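You operate a simulated robot arm through the tools that you are given. There is no shell and no other tool.

Carry out the task below with a simulated robot arm. There is one attempt and no reset: what you move stays moved.

Task
Plug the red lead in and feed wire with 3 presses of the torch button.
Fine: red plug in the red socket and mode knob on FEED before you switch on; torch stays in its holder; switch off after.

Only the result counts: the job must be done as asked and must still hold three seconds after the hand-in. Knocking over, shifting, dropping, spilling or breaking anything else fails it.

Robot
A 7-joint arm with a two-finger parallel gripper, fixed in place. Base frame: the origin is at the foot of the arm, x ahead of it, y to its left, z up. Units: m, rad, N and s.
Its first joint turns from -2.304 to 2.304 rad. Payload 3.91 kg.
The tool frame sits at the grasp point between the pads (the TCP): z along the fingers, y along the line on which they close. The tips reach 0.03 m beyond it. The gripper opens to 0.11 m. The fingers are 0.02 m wide and 0.01 m thick; the gripper's body (0.048 by 0.112 m) begins 0.055 m behind the TCP.
Orientation is told as [roll, pitch, yaw] about the base's x, y, z axes, in that order, counted from this pose: with the fingers straight down and closing along the base's y, the tool's x points along the base's -x, its y along +y and its z along -z.

Tools
- The arm moves only by the tool jog_arm. Its arguments are lists of equal length, an entry for each row: "travel": the shift along the base's x, y, z in m, a list of three; "rotation": the turn, a rotation vector about the base's x, y, z in rad, a list of three; "jaw": the gripper command, from -1 (shut) to 1 (fully open), values between in proportion. In form: {"travel": [[tx, ty, tz], ...], "rotation": [[rx, ry, rz], ...], "jaw": [jaw, ...]}. A call has 1 to 20 rows; each row shifts and turns the commanded pose from where the row before left it. A row lasts 0.2 s, in which the tool goes at most 0.05 m and 0.15 rad; a call with a longer step from one row to the next is refused whole, and so is a gripper value outside its range. A pose out of reach is approached as far as the arm can. The call stops where the force on the tool passes 40 N (or 10 N more than at its start, if that is more) or the arm is blocked; 0.2 s more then pass. Each finger travels about 0.108 m/s and halts on what it meets, pressing with about 41 N; the grip force reading is that of the motor and also rises with nothing between the fingers. The clock runs only during rows and for 0.2 s after the last one: add rows that do not move to give the fingers time. It gives the time, the measured TCP pose, the force on the tool (base axes), the opening and the grip force at its end, in the units of the frame above (readings bear some noise), with the torque about the TCP (base axes, N m) and any sound that the robot's microphone picked up.
- Cameras (640 x 400 px; columns grow to the right, rows downward): "scene" is fixed at [0.2274, -0.6522, 1.4488]; the picture's right is [0.95, -0.30, 0.00], its down [-0.09, -0.29, -0.95] and it looks along [0.29, 0.91, -0.30] (base axes); focal length 366 px, centre (320, 200). "wrist" rides on the gripper at [0.072, 0.017, -0.103] in the tool frame; the picture's right is [-0.23, 0.97, 0.00], its down [-0.76, -0.18, -0.62] and it looks along [-0.61, -0.14, 0.78] (tool axes); focal length 222 px, centre (320, 200). There is no depth. A picture from a camera that has moved, and an enlarged one, comes with that camera's place and axes in the base frame and with its lens. The place of the scene camera against the robot may be out by one fixed shift of up to 0.012 m in any direction.
- camera(camera): a new picture of that camera. No time passes.
- enlarge(camera, box): a new picture of the part [left, top, right, bottom] of that camera's present view, enlarged. No time passes.
- job_done(): hands the job in; it is judged then, once.

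Nothing tells you positions but the pictures and the camera data. Unless the task says otherwise, let go and move clear before handing in.

The tools are called after "Call:" by a JSON object that holds its "op" and its "data". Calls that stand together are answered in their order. jog_arm: Moves the arm, as the interface text tells. Its arguments: {"type":"object","properties":{"travel":{"type":"array","items":{"type":"array","items":{"type":"number"}}},"rotation":{"type":"array","items":{"type":"array","items":{"type":"number"}}},"jaw":{"type":"array","items":{"type":"number"}}},"required":["travel","rotation","jaw"]} The other tools are called the same way: camera (camera) takes a picture; enlarge (camera, box) takes an enlarged picture of a part of a camera's view; job_done () hands the job in.

At the start:

```text
time_s: 0.0
tool_pos: [0.4364, 0.3076, 1.3121]
tool_rot: [0.0, 0.0, -0.001]
wrist_force: [-0.2, 0.1, -0.5]
torque: [-0.03, 0.02, -0.02]
width: 0.11
finger_force: 0.0
```

scene: 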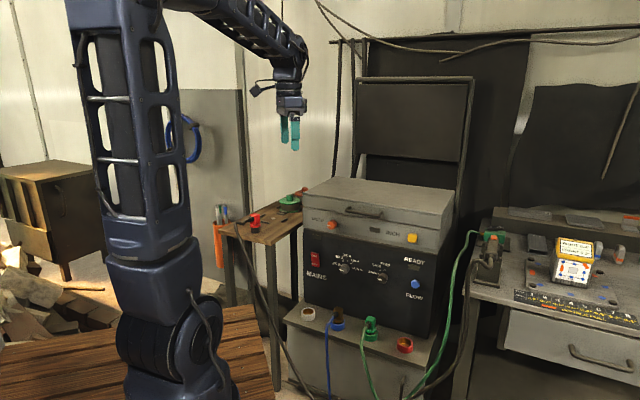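
wrist: 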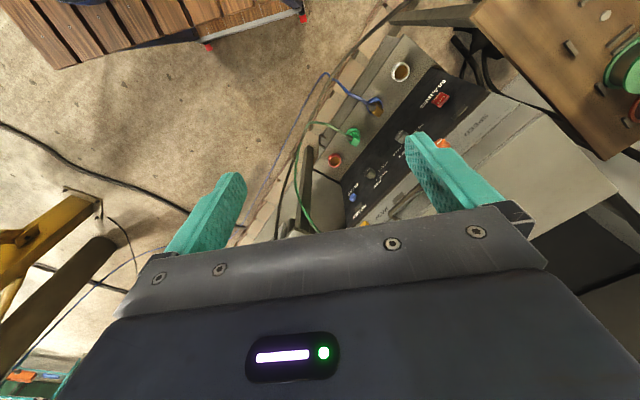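

I see a welding machine with a control panel, a shelf with sockets in front of it, a side table on the left with a red plug, and a torch on the right. I'll enlarge parts of the scene to get the details.

Call:
{"op": "enlarge", "data": {"camera": "scene", "box": [280, 170, 460, 282]}}

Call:
{"op": "enlarge", "data": {"camera": "scene", "box": [200, 170, 320, 245]}}

Call:
{"op": "enlarge", "data": {"camera": "scene", "box": [270, 280, 450, 392]}}

Call:
{"op": "enlarge", "data": {"camera": "scene", "box": [440, 190, 640, 315]}}

Call:
{"op": "enlarge", "data": {"camera": "wrist", "box": [280, 20, 520, 240]}}

```text
3.56 times, centred on (370, 226) of scene
camera zoom: at [0.2274, -0.6522, 1.4488], right [0.95, -0.3, 0.0], down [-0.09, -0.29, -0.95], along [0.29, 0.91, -0.3], focal length 1301 px, centre (142, 108)
```

zoom: 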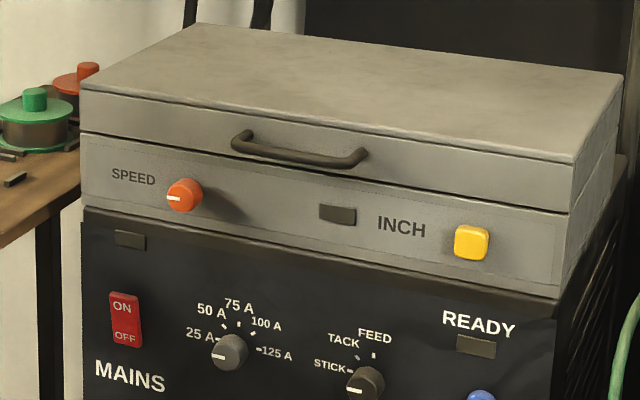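

```text
5.33 times, centred on (260, 208) of scene
camera zoom: at [0.2274, -0.6522, 1.4488], right [0.95, -0.3, 0.0], down [-0.09, -0.29, -0.95], along [0.29, 0.91, -0.3], focal length 1951 px, centre (640, 160)
```

zoom: 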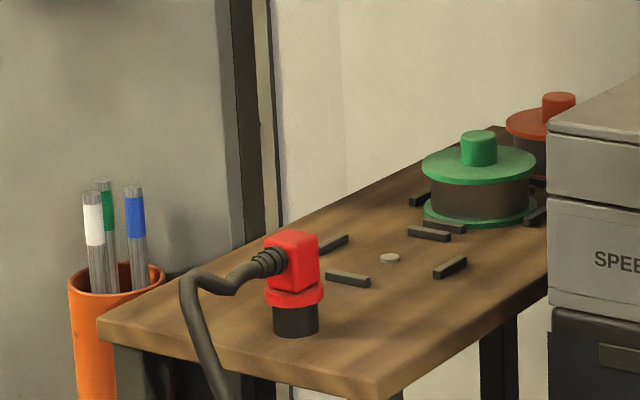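

```text
3.56 times, centred on (360, 336) of scene
camera zoom: at [0.2274, -0.6522, 1.4488], right [0.95, -0.3, 0.0], down [-0.09, -0.29, -0.95], along [0.29, 0.91, -0.3], focal length 1301 px, centre (178, -284)
```

zoom: 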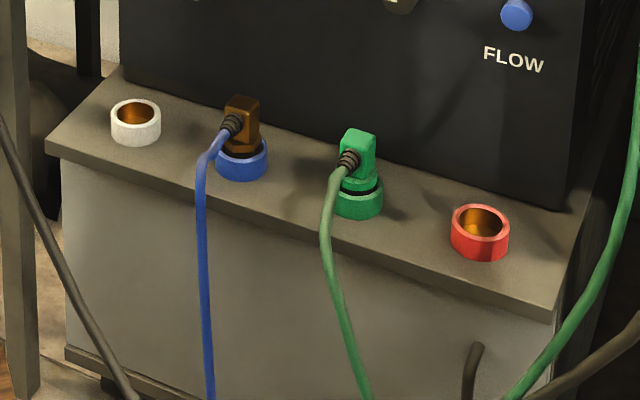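

```text
3.20 times, centred on (540, 252) of scene
camera zoom: at [0.2274, -0.6522, 1.4488], right [0.95, -0.3, 0.0], down [-0.09, -0.29, -0.95], along [0.29, 0.91, -0.3], focal length 1171 px, centre (-384, 32)
```

zoom: 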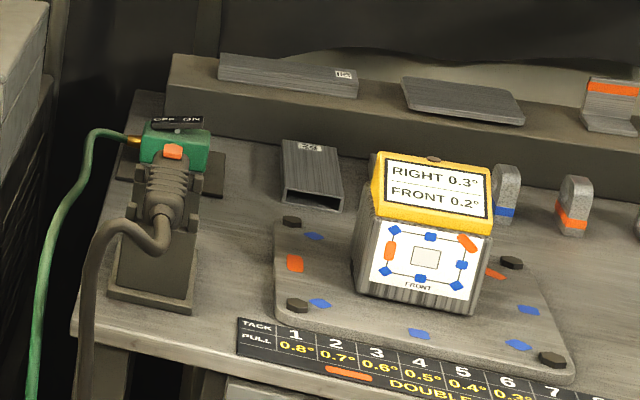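

```text
1.82 times, centred on (400, 130) of wrist
camera zoom: at [0.3649, 0.3242, 1.4158], right [0.23, 0.97, 0.0], down [0.76, -0.18, 0.62], along [0.61, -0.14, -0.78], focal length 404 px, centre (174, 327)
```

zoom: 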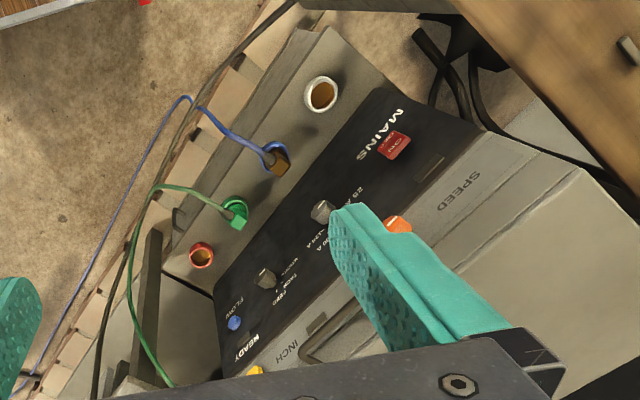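

The sockets run in a row at about 45° in the base frame, and the panel faces the robot. I'll yaw the wrist so its camera faces the machine and the left table.

Call:
{"op": "jog_arm", "data": {"travel": [[0, 0, 0], [0, 0, 0], [0, 0, 0], [0, 0, 0], [0, 0, 0], [0, 0, 0]], "rotation": [[0, 0, 0.15], [0, 0, 0.15], [0, 0, 0.15], [0, 0, 0.15], [0, 0, 0.1854], [0, 0, 0]], "jaw": [1, 1, 1, 1, 1, 1]}}

```text
refused: row 5 steps farther than a row can; nothing moved
```

The move was refused because one row turned too far. I'm repeating it with smaller rows.

Call:
{"op": "jog_arm", "data": {"travel": [[0, 0, 0], [0, 0, 0], [0, 0, 0], [0, 0, 0], [0, 0, 0], [0, 0, 0], [0, 0, 0]], "rotation": [[0, 0, 0.14], [0, 0, 0.14], [0, 0, 0.14], [0, 0, 0.14], [0, 0, 0.14], [0, 0, 0.0854], [0, 0, 0]], "jaw": [1, 1, 1, 1, 1, 1, 1]}}

Call:
{"op": "camera", "data": {"camera": "wrist"}}

```text
time_s: 1.6
tool_pos: [0.4368, 0.3095, 1.3123]
tool_rot: [0.001, -0.001, 0.787]
wrist_force: [-0.3, -0.1, 0.5]
torque: [-0.03, 0.01, 0.0]
width: 0.1101
finger_force: 0.0
```

```text
taken
camera wrist: at [0.3745, 0.2681, 1.4159], right [-0.53, 0.85, 0.0], down [0.66, 0.41, 0.62], along [0.53, 0.33, -0.78], focal length 222 px, centre (320, 200)
```

wrist: 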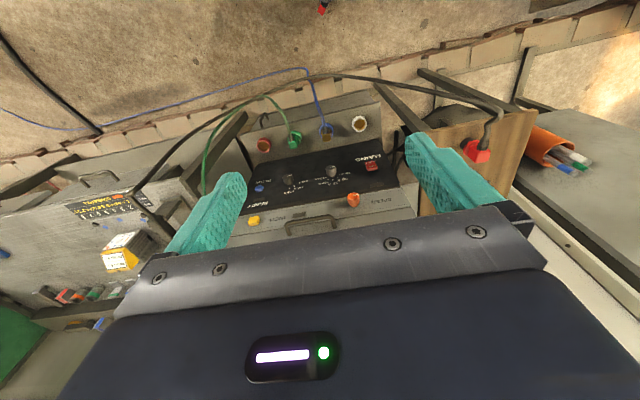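

Now the panel, the sockets, the red plug and the torch bench are all in view. I'm taking enlargements to measure them.

Call:
{"op": "enlarge", "data": {"camera": "wrist", "box": [230, 80, 430, 240]}}

Call:
{"op": "enlarge", "data": {"camera": "wrist", "box": [400, 80, 600, 205]}}

Call:
{"op": "enlarge", "data": {"camera": "wrist", "box": [0, 150, 220, 290]}}

Call:
{"op": "enlarge", "data": {"camera": "scene", "box": [460, 215, 540, 295]}}

```text
2.50 times, centred on (330, 160) of wrist
camera zoom: at [0.3745, 0.2681, 1.4159], right [-0.53, 0.85, 0.0], down [0.66, 0.41, 0.62], along [0.53, 0.33, -0.78], focal length 555 px, centre (295, 300)
```

zoom: 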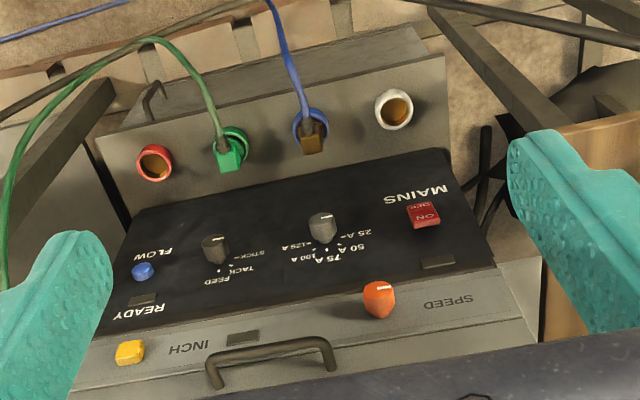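

```text
3.20 times, centred on (500, 142) of wrist
camera zoom: at [0.3745, 0.2681, 1.4159], right [-0.53, 0.85, 0.0], down [0.66, 0.41, 0.62], along [0.53, 0.33, -0.78], focal length 711 px, centre (-256, 384)
```

zoom: 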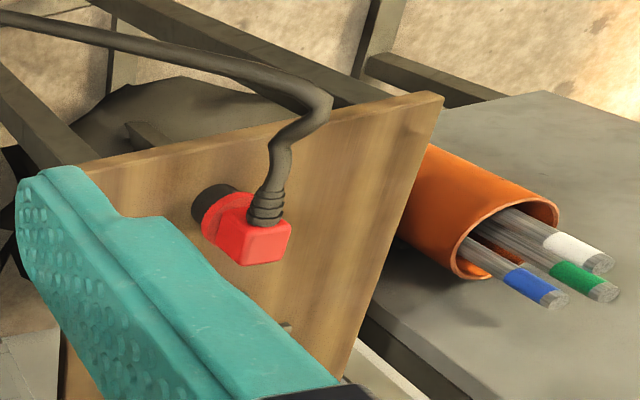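

```text
2.86 times, centred on (110, 220) of wrist
camera zoom: at [0.3745, 0.2681, 1.4159], right [-0.53, 0.85, 0.0], down [0.66, 0.41, 0.62], along [0.53, 0.33, -0.78], focal length 635 px, centre (920, 143)
```

zoom: 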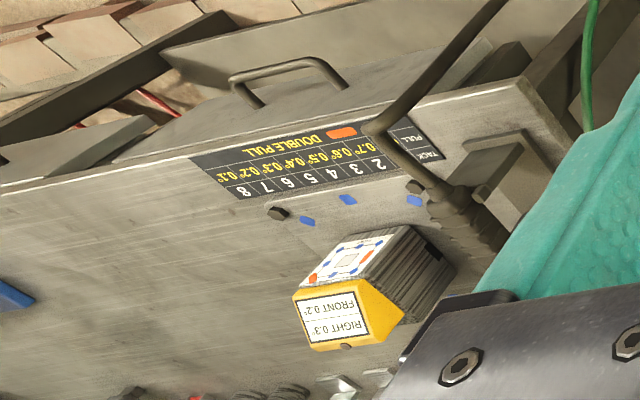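

```text
5.00 times, centred on (500, 255) of scene
camera zoom: at [0.2274, -0.6522, 1.4488], right [0.95, -0.3, 0.0], down [-0.09, -0.29, -0.95], along [0.29, 0.91, -0.3], focal length 1829 px, centre (-580, -75)
```

zoom: 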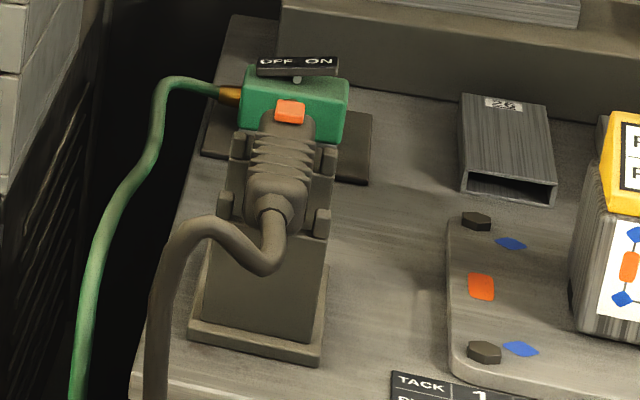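

The torch rests in a holder on the right-hand bench at roughly (1.07, 0.1, 0.95). I'll move the camera over that way for a closer look at the button.

Call:
{"op": "jog_arm", "data": {"travel": [[0.03, -0.03, 0], [0.03, -0.03, 0], [0.03, -0.03, 0], [0.03, -0.03, 0], [0.03, -0.03, 0], [0.03, -0.03, 0], [0.03, -0.03, 0], [0.03, 0, 0], [0, 0, 0]], "rotation": [[0, 0, -0.1], [0, 0, -0.1], [0, 0, -0.1], [0, 0, -0.1], [0, 0, -0.1], [0, 0, -0.1], [0, 0, -0.1], [0, 0, -0.1], [0, 0, 0]], "jaw": [1, 1, 1, 1, 1, 1, 1, 1, 1]}}

Call:
{"op": "camera", "data": {"camera": "wrist"}}

Call:
{"op": "camera", "data": {"camera": "scene"}}

```text
time_s: 3.6
tool_pos: [0.6776, 0.0963, 1.3128]
tool_rot: [0.001, 0.0, -0.015]
wrist_force: [-0.2, -0.5, 0.6]
torque: [-0.01, -0.01, -0.02]
width: 0.1098
finger_force: 0.1
```

```text
taken
camera wrist: at [0.6063, 0.1147, 1.4162], right [0.24, 0.97, 0.0], down [0.76, -0.19, 0.62], along [0.6, -0.15, -0.78], focal length 222 px, centre (320, 200)
```

wrist: 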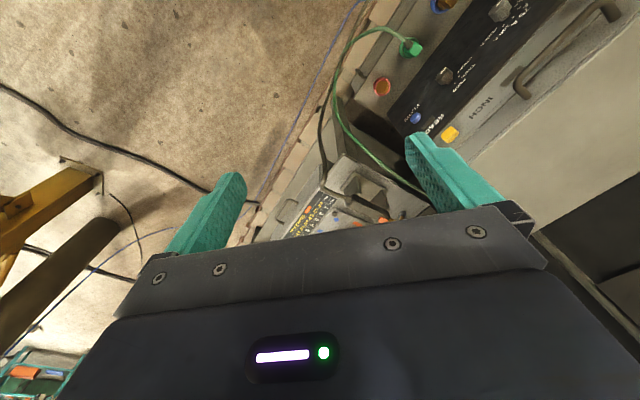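

```text
taken
```

scene: 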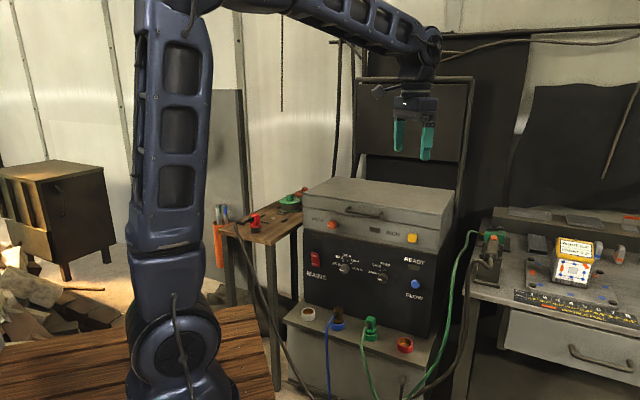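

The torch is hidden behind the gripper. I'll tilt the tool forward and shift a little to bring it into view.

Call:
{"op": "jog_arm", "data": {"travel": [[0.02, -0.02, 0.01], [0.02, -0.02, 0.01], [0.02, -0.02, 0.01], [0, 0, 0], [0, 0, 0]], "rotation": [[0, -0.12, 0], [0, -0.12, 0], [0, -0.12, 0], [0, -0.12, 0], [0, 0, 0]], "jaw": [1, 1, 1, 1, 1]}}

Call:
{"op": "camera", "data": {"camera": "wrist"}}

```text
time_s: 4.8
tool_pos: [0.7378, 0.0381, 1.3429]
tool_rot: [0.007, -0.48, -0.016]
wrist_force: [0.4, -0.3, 0.4]
torque: [0.02, 0.0, -0.03]
width: 0.11
finger_force: 0.1
```

```text
taken
camera wrist: at [0.626, 0.055, 1.4006], right [0.21, 0.97, 0.11], down [0.38, -0.19, 0.9], along [0.9, -0.15, -0.41], focal length 222 px, centre (320, 200)
```

wrist: 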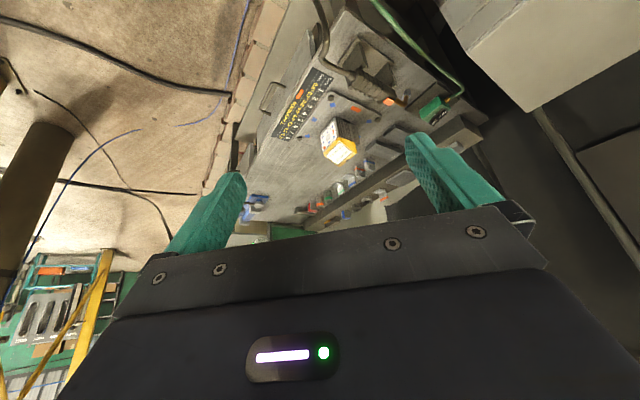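

Call:
{"op": "enlarge", "data": {"camera": "wrist", "box": [310, 10, 490, 160]}}

Call:
{"op": "enlarge", "data": {"camera": "wrist", "box": [380, 60, 490, 135]}}

```text
2.67 times, centred on (400, 85) of wrist
camera zoom: at [0.626, 0.055, 1.4006], right [0.21, 0.97, 0.11], down [0.38, -0.19, 0.9], along [0.9, -0.15, -0.41], focal length 592 px, centre (107, 507)
```

zoom: 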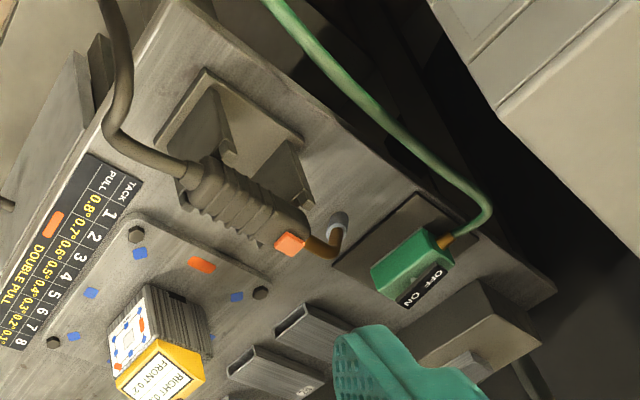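

```text
5.33 times, centred on (435, 98) of wrist
camera zoom: at [0.626, 0.055, 1.4006], right [0.21, 0.97, 0.11], down [0.38, -0.19, 0.9], along [0.9, -0.15, -0.41], focal length 1185 px, centre (-293, 747)
```

zoom: 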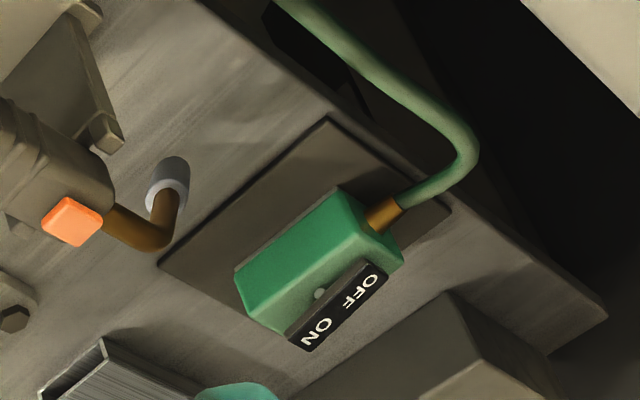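

The torch button is the orange square on top of the handle, at about (1.054, 0.18, 0.99). The red plug stands on the left table near (0.38, 0.65, 0.98), so I'll move above the plug with the tool pointing down.

Call:
{"op": "jog_arm", "data": {"travel": [[-0.022, 0.036, 0], [-0.022, 0.036, 0], [-0.022, 0.036, 0], [-0.022, 0.036, 0], [-0.022, 0.036, 0], [-0.022, 0.036, 0], [-0.022, 0.036, 0], [-0.022, 0.036, 0], [-0.022, 0.036, 0], [-0.022, 0.036, 0], [-0.022, 0.036, 0], [-0.022, 0.036, 0], [-0.022, 0.036, 0], [-0.022, 0.036, 0], [-0.022, 0.036, -0.02], [-0.022, 0.036, -0.03], [-0.006, 0.036, -0.03], [0, 0, 0]], "rotation": [[0, 0.12, 0], [0, 0.12, 0], [0, 0.12, 0], [0, 0.12, 0], [0, 0, 0], [0, 0, 0], [0, 0, 0], [0, 0, 0], [0, 0, 0], [0, 0, 0], [0, 0, 0], [0, 0, 0], [0, 0, 0], [0, 0, 0], [0, 0, 0], [0, 0, 0], [0, 0, 0], [0, 0, 0]], "jaw": [1, 1, 1, 1, 1, 1, 1, 1, 1, 1, 1, 1, 1, 1, 1, 1, 1, 1]}}

Call:
{"op": "camera", "data": {"camera": "wrist"}}

Call:
{"op": "camera", "data": {"camera": "scene"}}

```text
refused: row 16 steps farther than a row can; nothing moved
```

```text
taken
camera wrist: at [0.626, 0.055, 1.4006], right [0.21, 0.97, 0.11], down [0.38, -0.19, 0.9], along [0.9, -0.15, -0.41], focal length 222 px, centre (320, 200)
```

wrist: 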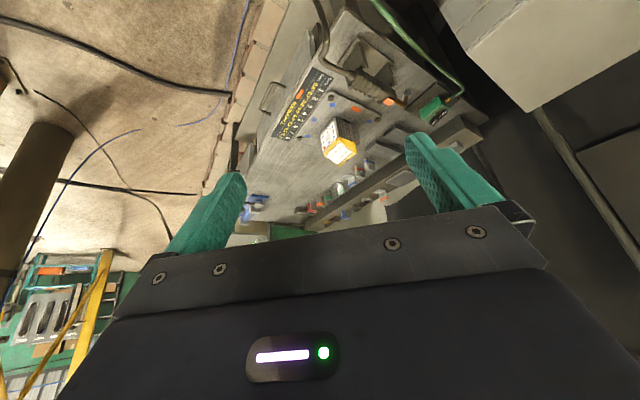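

```text
taken
```

scene: 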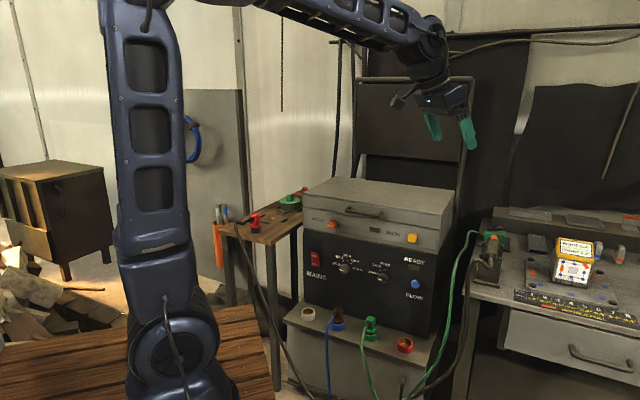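

One row was slightly too long, so nothing moved. I'm sending the move toward the plug again with the steps trimmed.

Call:
{"op": "jog_arm", "data": {"travel": [[-0.022, 0.036, 0], [-0.022, 0.036, 0], [-0.022, 0.036, 0], [-0.022, 0.036, 0], [-0.022, 0.036, 0], [-0.022, 0.036, 0], [-0.022, 0.036, 0], [-0.022, 0.036, 0], [-0.022, 0.036, 0], [-0.022, 0.036, 0], [-0.022, 0.036, 0], [-0.022, 0.036, 0], [-0.022, 0.036, 0], [-0.022, 0.036, 0], [-0.022, 0.036, 0], [-0.022, 0.036, 0], [-0.006, 0.036, -0.03], [0, 0, -0.04], [0, 0, 0]], "rotation": [[0, 0.12, 0], [0, 0.12, 0], [0, 0.12, 0], [0, 0.12, 0], [0, 0, 0], [0, 0, 0], [0, 0, 0], [0, 0, 0], [0, 0, 0], [0, 0, 0], [0, 0, 0], [0, 0, 0], [0, 0, 0], [0, 0, 0], [0, 0, 0], [0, 0, 0], [0, 0, 0], [0, 0, 0], [0, 0, 0]], "jaw": [1, 1, 1, 1, 1, 1, 1, 1, 1, 1, 1, 1, 1, 1, 1, 1, 1, 1, 1]}}

Call:
{"op": "camera", "data": {"camera": "wrist"}}

Call:
{"op": "camera", "data": {"camera": "scene"}}

```text
time_s: 8.8
tool_pos: [0.377, 0.6509, 1.2711]
tool_rot: [0.0, -0.001, -0.017]
wrist_force: [0.6, -0.5, 0.8]
torque: [0.0, 0.02, -0.03]
width: 0.11
finger_force: 0.1
```

```text
taken
camera wrist: at [0.3064, 0.6679, 1.3748], right [0.24, 0.97, 0.0], down [0.76, -0.19, 0.62], along [0.6, -0.15, -0.78], focal length 222 px, centre (320, 200)
```

wrist: 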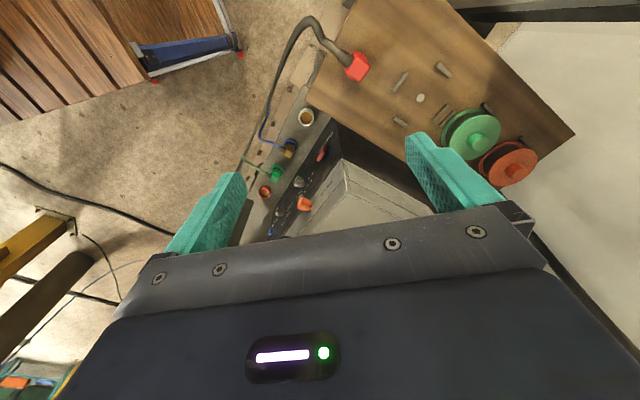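

```text
taken
```

scene: 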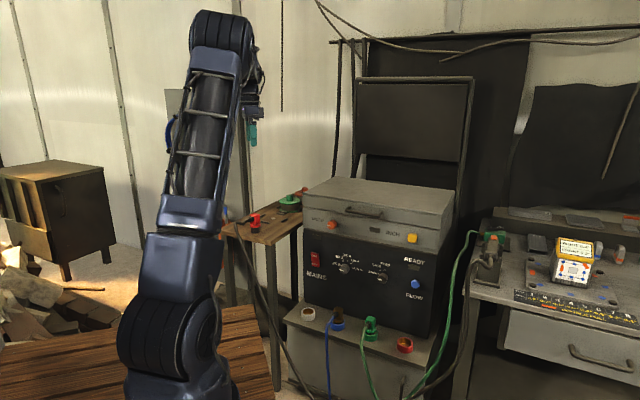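

Call:
{"op": "enlarge", "data": {"camera": "wrist", "box": [260, 0, 420, 100]}}

Call:
{"op": "enlarge", "data": {"camera": "wrist", "box": [230, 90, 390, 250]}}

Call:
{"op": "enlarge", "data": {"camera": "scene", "box": [215, 95, 295, 245]}}

Call:
{"op": "enlarge", "data": {"camera": "scene", "box": [230, 200, 280, 240]}}

```text
4.00 times, centred on (340, 50) of wrist
camera zoom: at [0.3064, 0.6679, 1.3748], right [0.24, 0.97, 0.0], down [0.76, -0.19, 0.62], along [0.6, -0.15, -0.78], focal length 888 px, centre (240, 800)
```

zoom: 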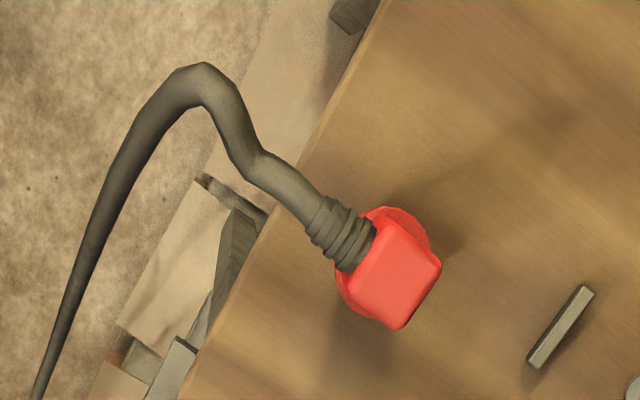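

```text
2.50 times, centred on (310, 170) of wrist
camera zoom: at [0.3064, 0.6679, 1.3748], right [0.24, 0.97, 0.0], down [0.76, -0.19, 0.62], along [0.6, -0.15, -0.78], focal length 555 px, centre (345, 275)
```

zoom: 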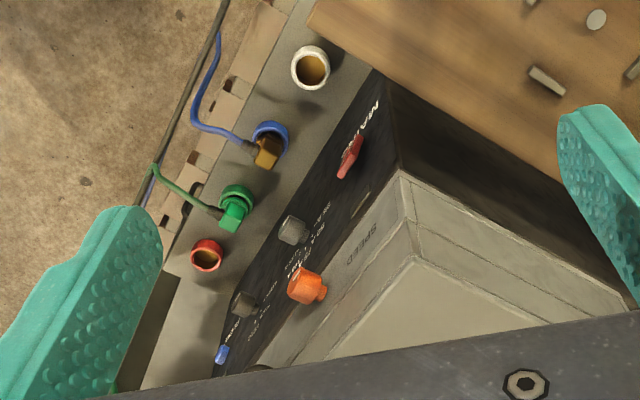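

```text
2.67 times, centred on (255, 170) of scene
camera zoom: at [0.2274, -0.6522, 1.4488], right [0.95, -0.3, 0.0], down [-0.09, -0.29, -0.95], along [0.29, 0.91, -0.3], focal length 976 px, centre (493, 280)
```

zoom: 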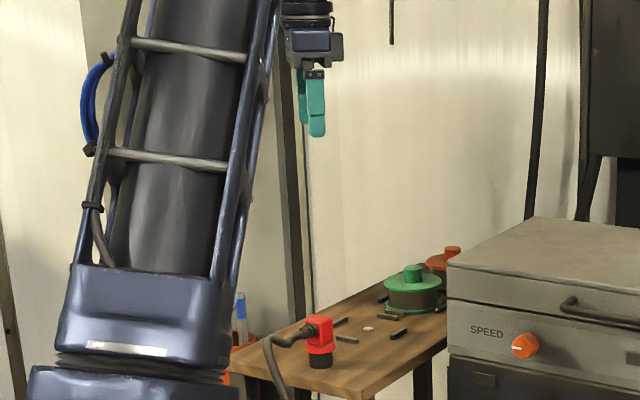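

```text
10.00 times, centred on (255, 220) of scene
camera zoom: at [0.2274, -0.6522, 1.4488], right [0.95, -0.3, 0.0], down [-0.09, -0.29, -0.95], along [0.29, 0.91, -0.3], focal length 3659 px, centre (970, 0)
```

zoom: 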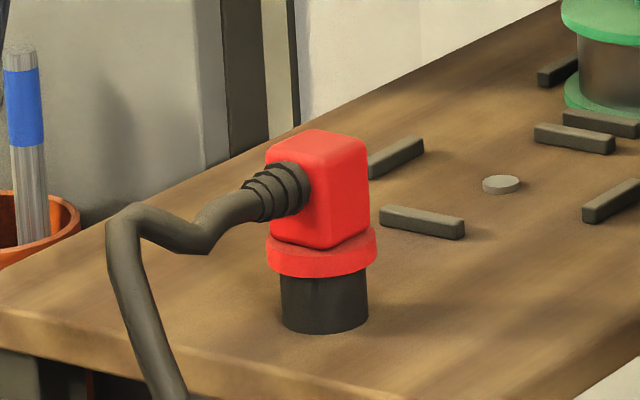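

The plug is at about (0.383, 0.717), top at z≈0.95. Its body is turned 45° and the cable leaves toward the robot, so a 45° gripper yaw fits both the pick and the socket. I'll turn, centre over the plug and check again.

Call:
{"op": "jog_arm", "data": {"travel": [[0.001, 0.011, -0.02], [0.001, 0.011, -0.02], [0.001, 0.011, -0.02], [0.001, 0.011, -0.02], [0.001, 0.011, -0.02], [0.001, 0.011, -0.02], [0, 0, -0.02], [0, 0, 0]], "rotation": [[0, 0, 0.14], [0, 0, 0.14], [0, 0, 0.14], [0, 0, 0.14], [0, 0, 0.14], [0, 0, 0.102], [0, 0, 0], [0, 0, 0]], "jaw": [1, 1, 1, 1, 1, 1, 1, 1]}}

Call:
{"op": "enlarge", "data": {"camera": "wrist", "box": [240, 30, 400, 170]}}

Call:
{"op": "enlarge", "data": {"camera": "scene", "box": [215, 140, 295, 240]}}

```text
time_s: 10.6
tool_pos: [0.3846, 0.7155, 1.132]
tool_rot: [0.0, -0.001, 0.789]
wrist_force: [0.4, -0.6, 0.1]
torque: [0.0, -0.03, 0.0]
width: 0.11
finger_force: 0.0
```

```text
2.86 times, centred on (320, 100) of wrist
camera zoom: at [0.3222, 0.6756, 1.2356], right [-0.53, 0.85, 0.0], down [0.66, 0.41, 0.62], along [0.53, 0.33, -0.78], focal length 635 px, centre (320, 486)
```

zoom: 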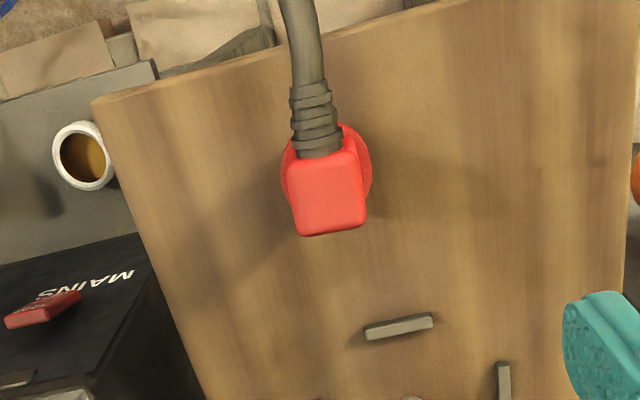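

```text
4.00 times, centred on (255, 190) of scene
camera zoom: at [0.2274, -0.6522, 1.4488], right [0.95, -0.3, 0.0], down [-0.09, -0.29, -0.95], along [0.29, 0.91, -0.3], focal length 1464 px, centre (580, 240)
```

zoom: 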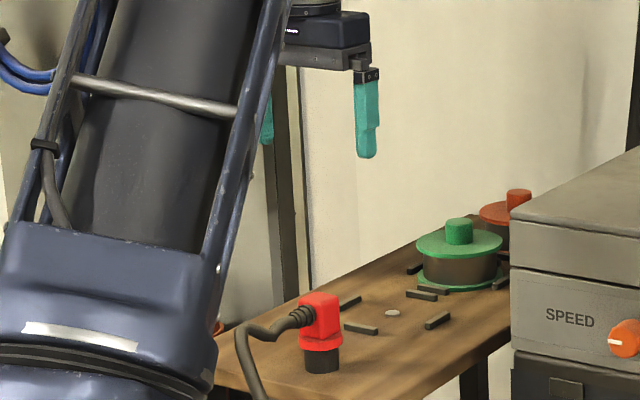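

The plug is centred under the gripper to within a few millimetres. I'm zooming in to check its angle and height.

Call:
{"op": "enlarge", "data": {"camera": "wrist", "box": [290, 60, 370, 120]}}

Call:
{"op": "enlarge", "data": {"camera": "scene", "box": [230, 200, 280, 240]}}

```text
6.67 times, centred on (330, 90) of wrist
camera zoom: at [0.3222, 0.6756, 1.2356], right [-0.53, 0.85, 0.0], down [0.66, 0.41, 0.62], along [0.53, 0.33, -0.78], focal length 1481 px, centre (253, 933)
```

zoom: 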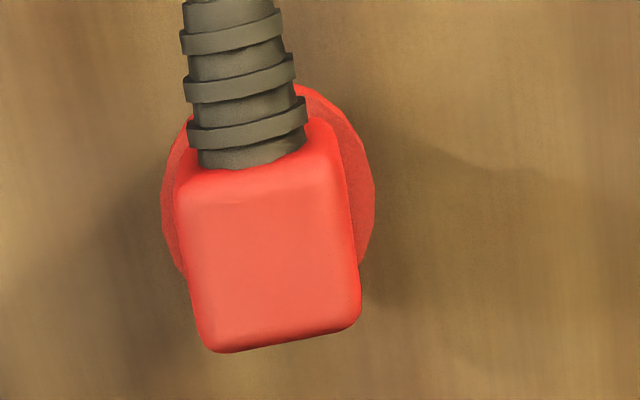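

```text
10.00 times, centred on (255, 220) of scene
camera zoom: at [0.2274, -0.6522, 1.4488], right [0.95, -0.3, 0.0], down [-0.09, -0.29, -0.95], along [0.29, 0.91, -0.3], focal length 3659 px, centre (970, 0)
```

zoom: 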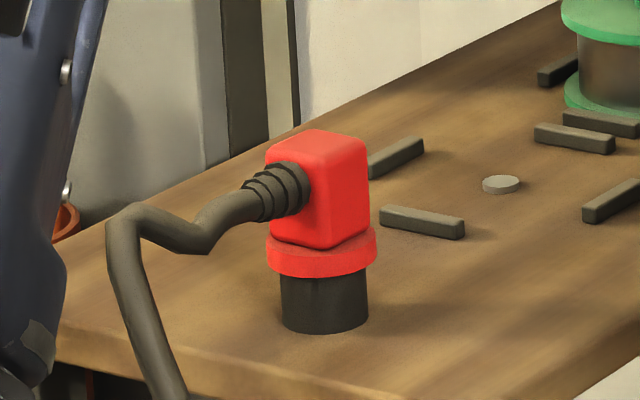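

The plug body is about 3° off my yaw and about 29 mm wide. I'll correct the yaw and descend around the red body, keeping the tips above the flange.

Call:
{"op": "jog_arm", "data": {"travel": [[0, 0.0015, -0.04], [0, 0, -0.04], [0, 0, -0.04], [0, 0, -0.035], [0, 0, -0.021], [0, 0, 0]], "rotation": [[0, 0, -0.05], [0, 0, 0], [0, 0, 0], [0, 0, 0], [0, 0, 0], [0, 0, 0]], "jaw": [0.4, 0.4, 0.4, 0.4, 0.4, 0.4]}}

Call:
{"op": "camera", "data": {"camera": "wrist"}}

Call:
{"op": "enlarge", "data": {"camera": "scene", "box": [220, 180, 290, 240]}}

```text
time_s: 12.0
tool_pos: [0.384, 0.717, 0.9552]
tool_rot: [0.0, 0.001, 0.738]
wrist_force: [0.5, -0.6, -0.7]
torque: [-0.01, -0.05, 0.0]
width: 0.0773
finger_force: 0.1
```

```text
taken
camera wrist: at [0.3201, 0.6807, 1.0592], right [-0.49, 0.87, 0.0], down [0.68, 0.38, 0.62], along [0.54, 0.3, -0.78], focal length 222 px, centre (320, 200)
```

wrist: 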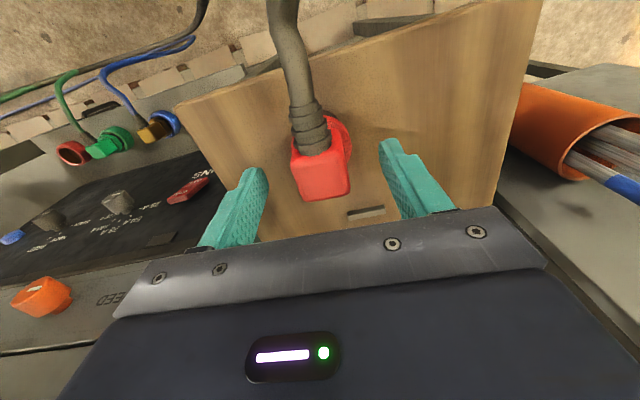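

```text
6.67 times, centred on (255, 210) of scene
camera zoom: at [0.2274, -0.6522, 1.4488], right [0.95, -0.3, 0.0], down [-0.09, -0.29, -0.95], along [0.29, 0.91, -0.3], focal length 2439 px, centre (753, 133)
```

zoom: 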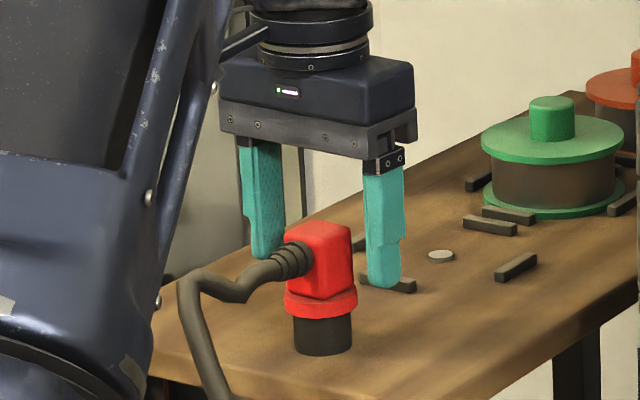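

The pads overlap the red body by only about 20 mm. I'll go 9 mm lower and then close.

Call:
{"op": "jog_arm", "data": {"travel": [[0, 0, -0.009], [0, 0, 0], [0, 0, 0], [0, 0, 0], [0, 0, 0], [0, 0, 0]], "rotation": [[0, 0, 0], [0, 0, 0], [0, 0, 0], [0, 0, 0], [0, 0, 0], [0, 0, 0]], "jaw": [0.4, 0.4, -1, -1, -1, -1]}}

Call:
{"op": "camera", "data": {"camera": "wrist"}}

Call:
{"op": "enlarge", "data": {"camera": "scene", "box": [220, 180, 290, 240]}}

```text
time_s: 13.4
tool_pos: [0.3833, 0.7178, 0.9468]
tool_rot: [0.0, 0.0, 0.737]
wrist_force: [0.8, -0.4, -0.7]
torque: [0.04, -0.02, 0.0]
width: 0.0305
finger_force: 40.5
```

```text
taken
camera wrist: at [0.3201, 0.6807, 1.0503], right [-0.49, 0.87, 0.0], down [0.68, 0.38, 0.62], along [0.54, 0.3, -0.78], focal length 222 px, centre (320, 200)
```

wrist: 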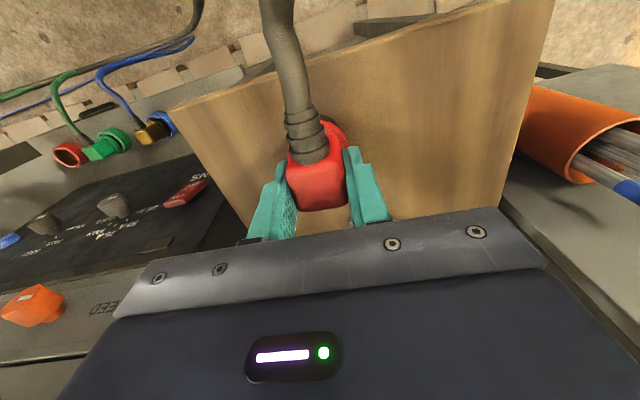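

```text
6.67 times, centred on (255, 210) of scene
camera zoom: at [0.2274, -0.6522, 1.4488], right [0.95, -0.3, 0.0], down [-0.09, -0.29, -0.95], along [0.29, 0.91, -0.3], focal length 2439 px, centre (753, 133)
```

zoom: 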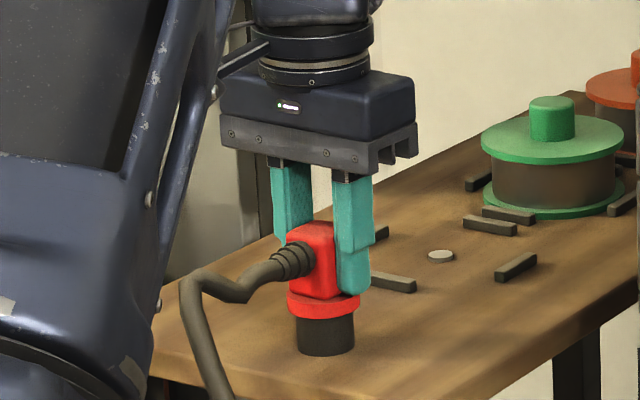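

The plug is gripped, with a width of 30.5 mm and 40 N. I'll lift it straight up and then move out in front of the machine.

Call:
{"op": "jog_arm", "data": {"travel": [[0, 0, 0.02], [0, 0, 0.03], [0, 0, 0.04], [0, 0, 0.04], [0, 0, 0.02], [0.01, -0.035, 0], [0.015, -0.04, 0], [0.02, -0.04, 0], [0.02, -0.04, 0], [0.02, -0.04, 0], [0.025, -0.04, 0], [0.025, -0.04, 0], [0, 0, 0]], "rotation": [[0, 0, 0], [0, 0, 0], [0, 0, 0], [0, 0, 0], [0, 0, 0], [0, 0, 0], [0, 0, 0], [0, 0, 0], [0, 0, 0], [0, 0, 0], [0, 0, 0], [0, 0, 0], [0, 0, 0]], "jaw": [-1, -1, -1, -1, -1, -1, -1, -1, -1, -1, -1, -1, -1]}}

Call:
{"op": "camera", "data": {"camera": "wrist"}}

Call:
{"op": "camera", "data": {"camera": "scene"}}

```text
time_s: 16.2
tool_pos: [0.5192, 0.4408, 1.0959]
tool_rot: [-0.001, 0.001, 0.738]
wrist_force: [0.1, 0.1, 0.6]
torque: [-0.03, 0.0, 0.01]
width: 0.0001
finger_force: 37.5
```

```text
taken
camera wrist: at [0.4554, 0.405, 1.2], right [-0.49, 0.87, 0.0], down [0.68, 0.38, 0.62], along [0.54, 0.3, -0.78], focal length 222 px, centre (320, 200)
```

wrist: 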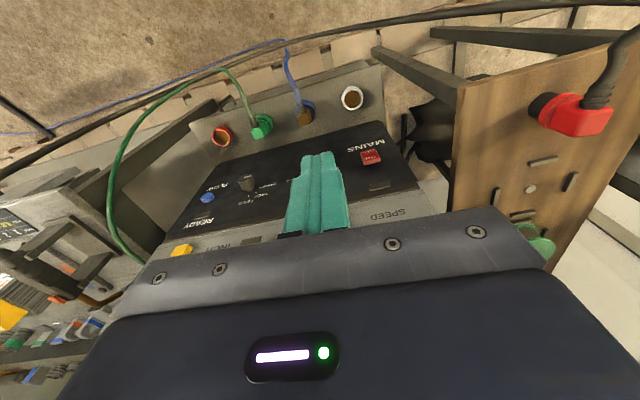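

```text
taken
```

scene: 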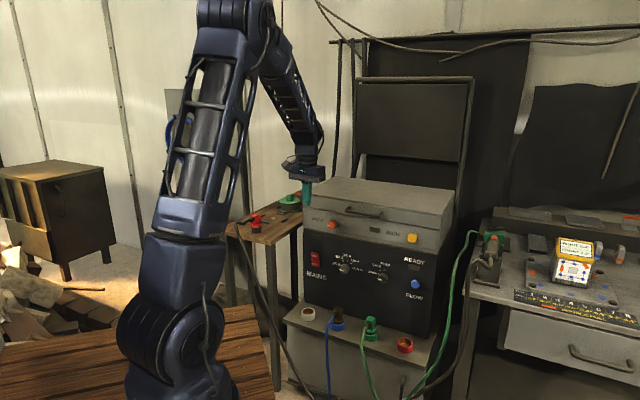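

The plug slipped out of the gripper and is still on the table. I'm checking how it stands now.

Call:
{"op": "enlarge", "data": {"camera": "scene", "box": [220, 190, 290, 250]}}

Call:
{"op": "enlarge", "data": {"camera": "wrist", "box": [480, 60, 640, 180]}}

Call:
{"op": "enlarge", "data": {"camera": "wrist", "box": [180, 80, 420, 260]}}

```text
6.67 times, centred on (255, 220) of scene
camera zoom: at [0.2274, -0.6522, 1.4488], right [0.95, -0.3, 0.0], down [-0.09, -0.29, -0.95], along [0.29, 0.91, -0.3], focal length 2439 px, centre (753, 67)
```

zoom: 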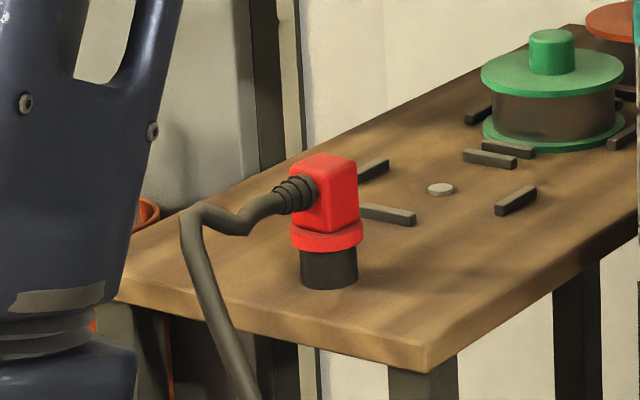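

```text
3.33 times, centred on (560, 120) of wrist
camera zoom: at [0.4554, 0.405, 1.2], right [-0.49, 0.87, 0.0], down [0.68, 0.38, 0.62], along [0.54, 0.3, -0.78], focal length 740 px, centre (-480, 467)
```

zoom: 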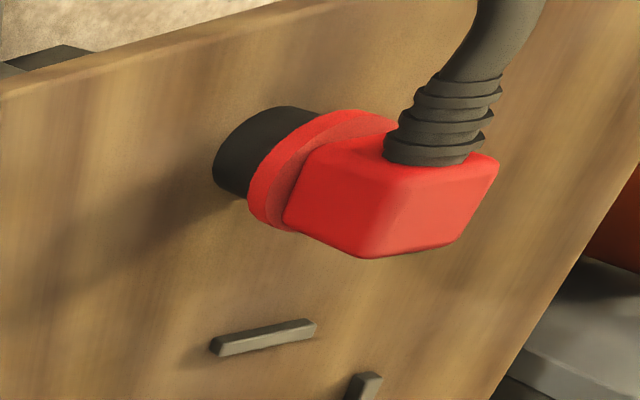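

```text
2.22 times, centred on (300, 170) of wrist
camera zoom: at [0.4554, 0.405, 1.2], right [-0.49, 0.87, 0.0], down [0.68, 0.38, 0.62], along [0.54, 0.3, -0.78], focal length 494 px, centre (364, 267)
```

zoom: 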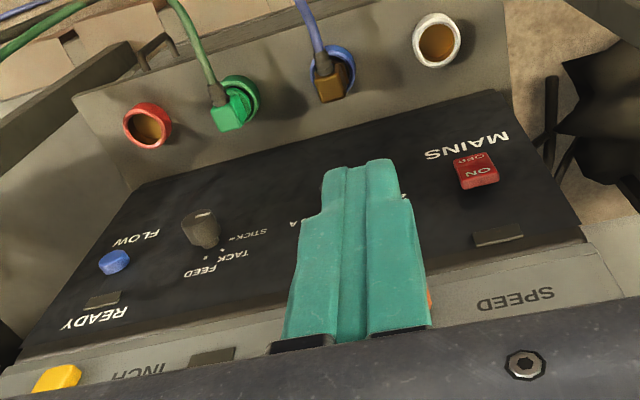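

The plug is still standing upright, shifted only about 2 mm. I'll go back above it, look again, then re-grip deeper and lift in small steps while watching the force.

Call:
{"op": "jog_arm", "data": {"travel": [[-0.025, 0.04, 0], [-0.025, 0.04, 0], [-0.02, 0.04, 0], [-0.02, 0.04, 0], [-0.02, 0.04, 0], [-0.015, 0.04, 0], [-0.01, 0.035, 0], [0, 0, -0.01], [0, 0, 0]], "rotation": [[0, 0, 0], [0, 0, 0], [0, 0, 0], [0, 0, 0], [0, 0, 0], [0, 0, 0], [0, 0, 0], [0, 0, 0], [0, 0, 0]], "jaw": [0.4, 0.4, 0.4, 0.4, 0.4, 0.4, 0.4, 0.4, 0.4]}}

Call:
{"op": "enlarge", "data": {"camera": "wrist", "box": [280, 60, 380, 140]}}

Call:
{"op": "enlarge", "data": {"camera": "scene", "box": [220, 160, 290, 240]}}

```text
time_s: 18.2
tool_pos: [0.3845, 0.7191, 1.0865]
tool_rot: [0.001, 0.0, 0.737]
wrist_force: [-0.2, 0.1, 1.0]
torque: [0.0, -0.01, -0.02]
width: 0.0773
finger_force: 0.0
```

```text
5.00 times, centred on (330, 100) of wrist
camera zoom: at [0.3208, 0.6815, 1.19], right [-0.49, 0.87, 0.0], down [0.68, 0.38, 0.62], along [0.54, 0.3, -0.78], focal length 1111 px, centre (270, 700)
```

zoom: 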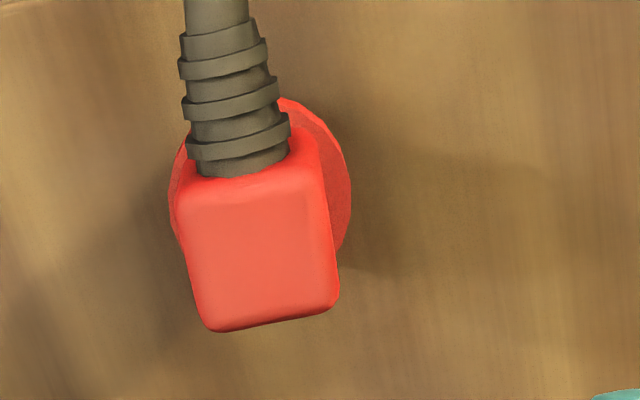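

```text
5.00 times, centred on (255, 200) of scene
camera zoom: at [0.2274, -0.6522, 1.4488], right [0.95, -0.3, 0.0], down [-0.09, -0.29, -0.95], along [0.29, 0.91, -0.3], focal length 1829 px, centre (645, 200)
```

zoom: 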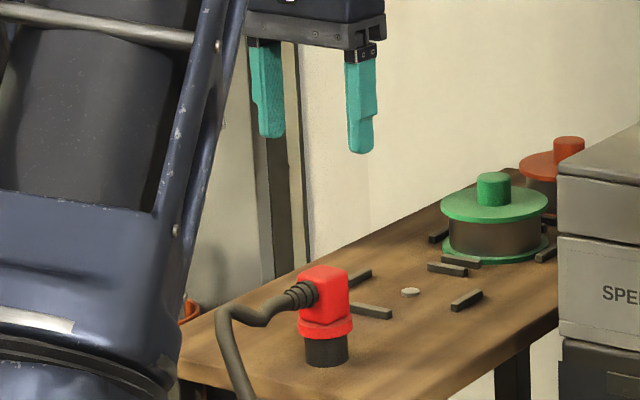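

The plug has barely moved. I'll fine-tune the position and yaw, descend, re-grip and lift only 1 cm to see what the sensors say.

Call:
{"op": "jog_arm", "data": {"travel": [[0.002, -0.003, -0.04], [0, 0, -0.04], [0, 0, -0.04], [0, 0, -0.0225], [0, 0, 0], [0, 0, 0], [0, 0, 0], [0, 0, 0], [0, 0, 0]], "rotation": [[0, 0, -0.04], [0, 0, 0], [0, 0, 0], [0, 0, 0], [0, 0, 0], [0, 0, 0], [0, 0, 0], [0, 0, 0], [0, 0, 0]], "jaw": [0.3, 0.3, 0.3, 0.3, 0.3, -1, -1, -1, -1]}}

Call:
{"op": "enlarge", "data": {"camera": "wrist", "box": [240, 100, 400, 240]}}

Call:
{"op": "enlarge", "data": {"camera": "scene", "box": [230, 190, 280, 240]}}

Call:
{"op": "jog_arm", "data": {"travel": [[0, 0, 0.004], [0, 0, 0.004], [0, 0, 0]], "rotation": [[0, 0, 0], [0, 0, 0], [0, 0, 0]], "jaw": [-1, -1, -1]}}

Call:
{"op": "enlarge", "data": {"camera": "scene", "box": [230, 190, 280, 240]}}

```text
time_s: 20.2
tool_pos: [0.3863, 0.7135, 0.9449]
tool_rot: [0.002, -0.003, 0.698]
wrist_force: [3.7, -2.9, 15.7]
torque: [-0.09, -0.02, 0.03]
width: 0.0304
finger_force: 41.2
```

```text
2.86 times, centred on (320, 170) of wrist
camera zoom: at [0.3212, 0.6803, 1.0488], right [-0.45, 0.89, 0.0], down [0.7, 0.35, 0.62], along [0.56, 0.28, -0.78], focal length 635 px, centre (320, 286)
```

zoom: 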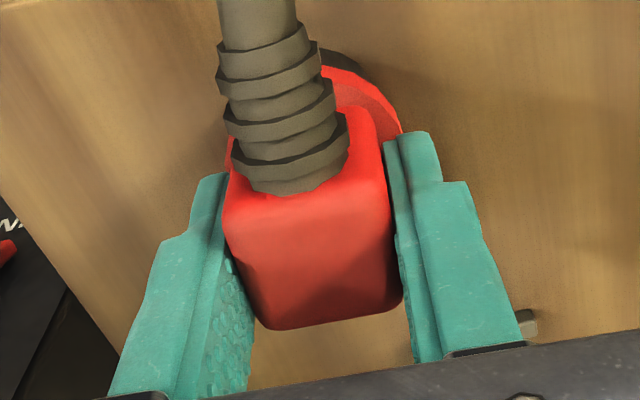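

```text
8.00 times, centred on (255, 215) of scene
camera zoom: at [0.2274, -0.6522, 1.4488], right [0.95, -0.3, 0.0], down [-0.09, -0.29, -0.95], along [0.29, 0.91, -0.3], focal length 2927 px, centre (840, 80)
```

zoom: 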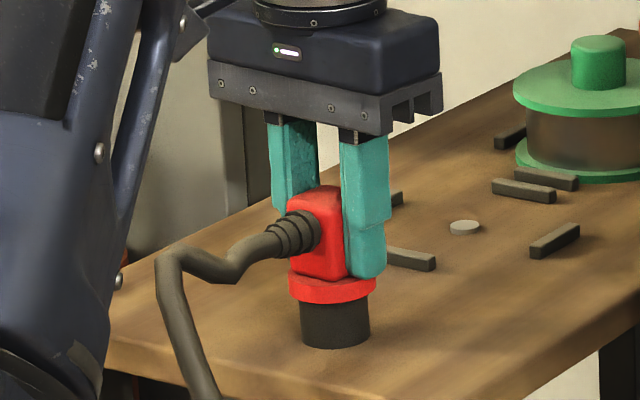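

```text
time_s: 21.0
tool_pos: [0.3869, 0.7142, 0.9521]
tool_rot: [0.0, 0.0, 0.698]
wrist_force: [-0.1, -1.0, -0.5]
torque: [0.01, -0.04, 0.03]
width: 0.0305
finger_force: 41.2
```

```text
8.00 times, centred on (255, 215) of scene
camera zoom: at [0.2274, -0.6522, 1.4488], right [0.95, -0.3, 0.0], down [-0.09, -0.29, -0.95], along [0.29, 0.91, -0.3], focal length 2927 px, centre (840, 80)
```

zoom: 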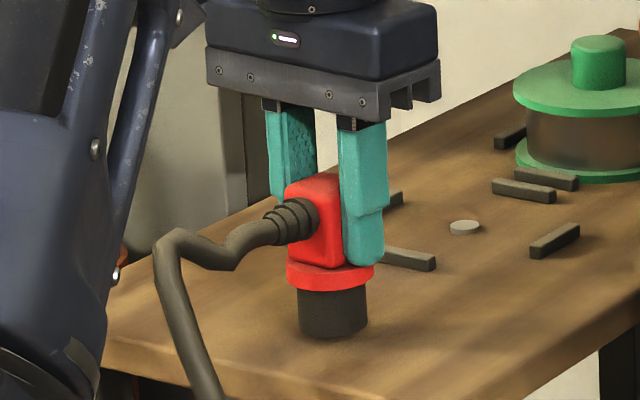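

The grip is now firm and the plug lifts with the gripper. I'll keep lifting slowly and check along the way.

Call:
{"op": "jog_arm", "data": {"travel": [[0, 0, 0.006], [0, 0, 0.008], [0, 0, 0.008], [0, 0, 0.008], [0, 0, 0.008], [0, 0, 0]], "rotation": [[0, 0, 0], [0, 0, 0], [0, 0, 0], [0, 0, 0], [0, 0, 0], [0, 0, 0]], "jaw": [-1, -1, -1, -1, -1, -1]}}

Call:
{"op": "enlarge", "data": {"camera": "scene", "box": [230, 190, 280, 240]}}

Call:
{"op": "enlarge", "data": {"camera": "wrist", "box": [240, 100, 400, 240]}}

```text
time_s: 22.4
tool_pos: [0.3865, 0.7153, 0.9919]
tool_rot: [-0.001, 0.002, 0.696]
wrist_force: [0.5, -0.6, -1.4]
torque: [0.02, 0.0, 0.01]
width: 0.0304
finger_force: 40.4
```

```text
8.00 times, centred on (255, 215) of scene
camera zoom: at [0.2274, -0.6522, 1.4488], right [0.95, -0.3, 0.0], down [-0.09, -0.29, -0.95], along [0.29, 0.91, -0.3], focal length 2927 px, centre (840, 80)
```

zoom: 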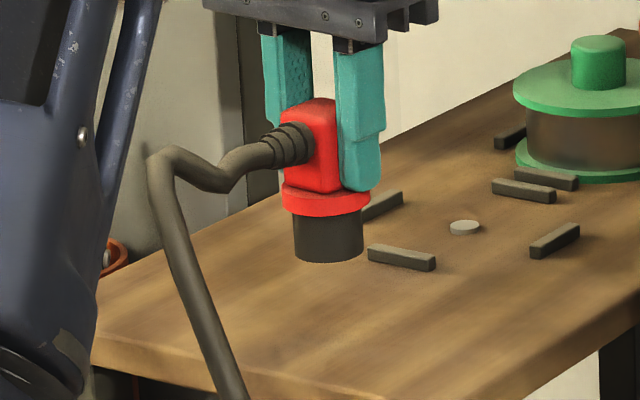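

```text
2.86 times, centred on (320, 170) of wrist
camera zoom: at [0.321, 0.6808, 1.0942], right [-0.45, 0.89, 0.0], down [0.7, 0.35, 0.62], along [0.56, 0.28, -0.78], focal length 635 px, centre (320, 286)
```

zoom: 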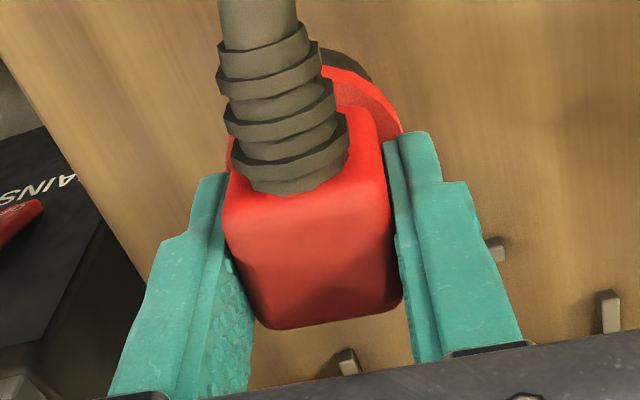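

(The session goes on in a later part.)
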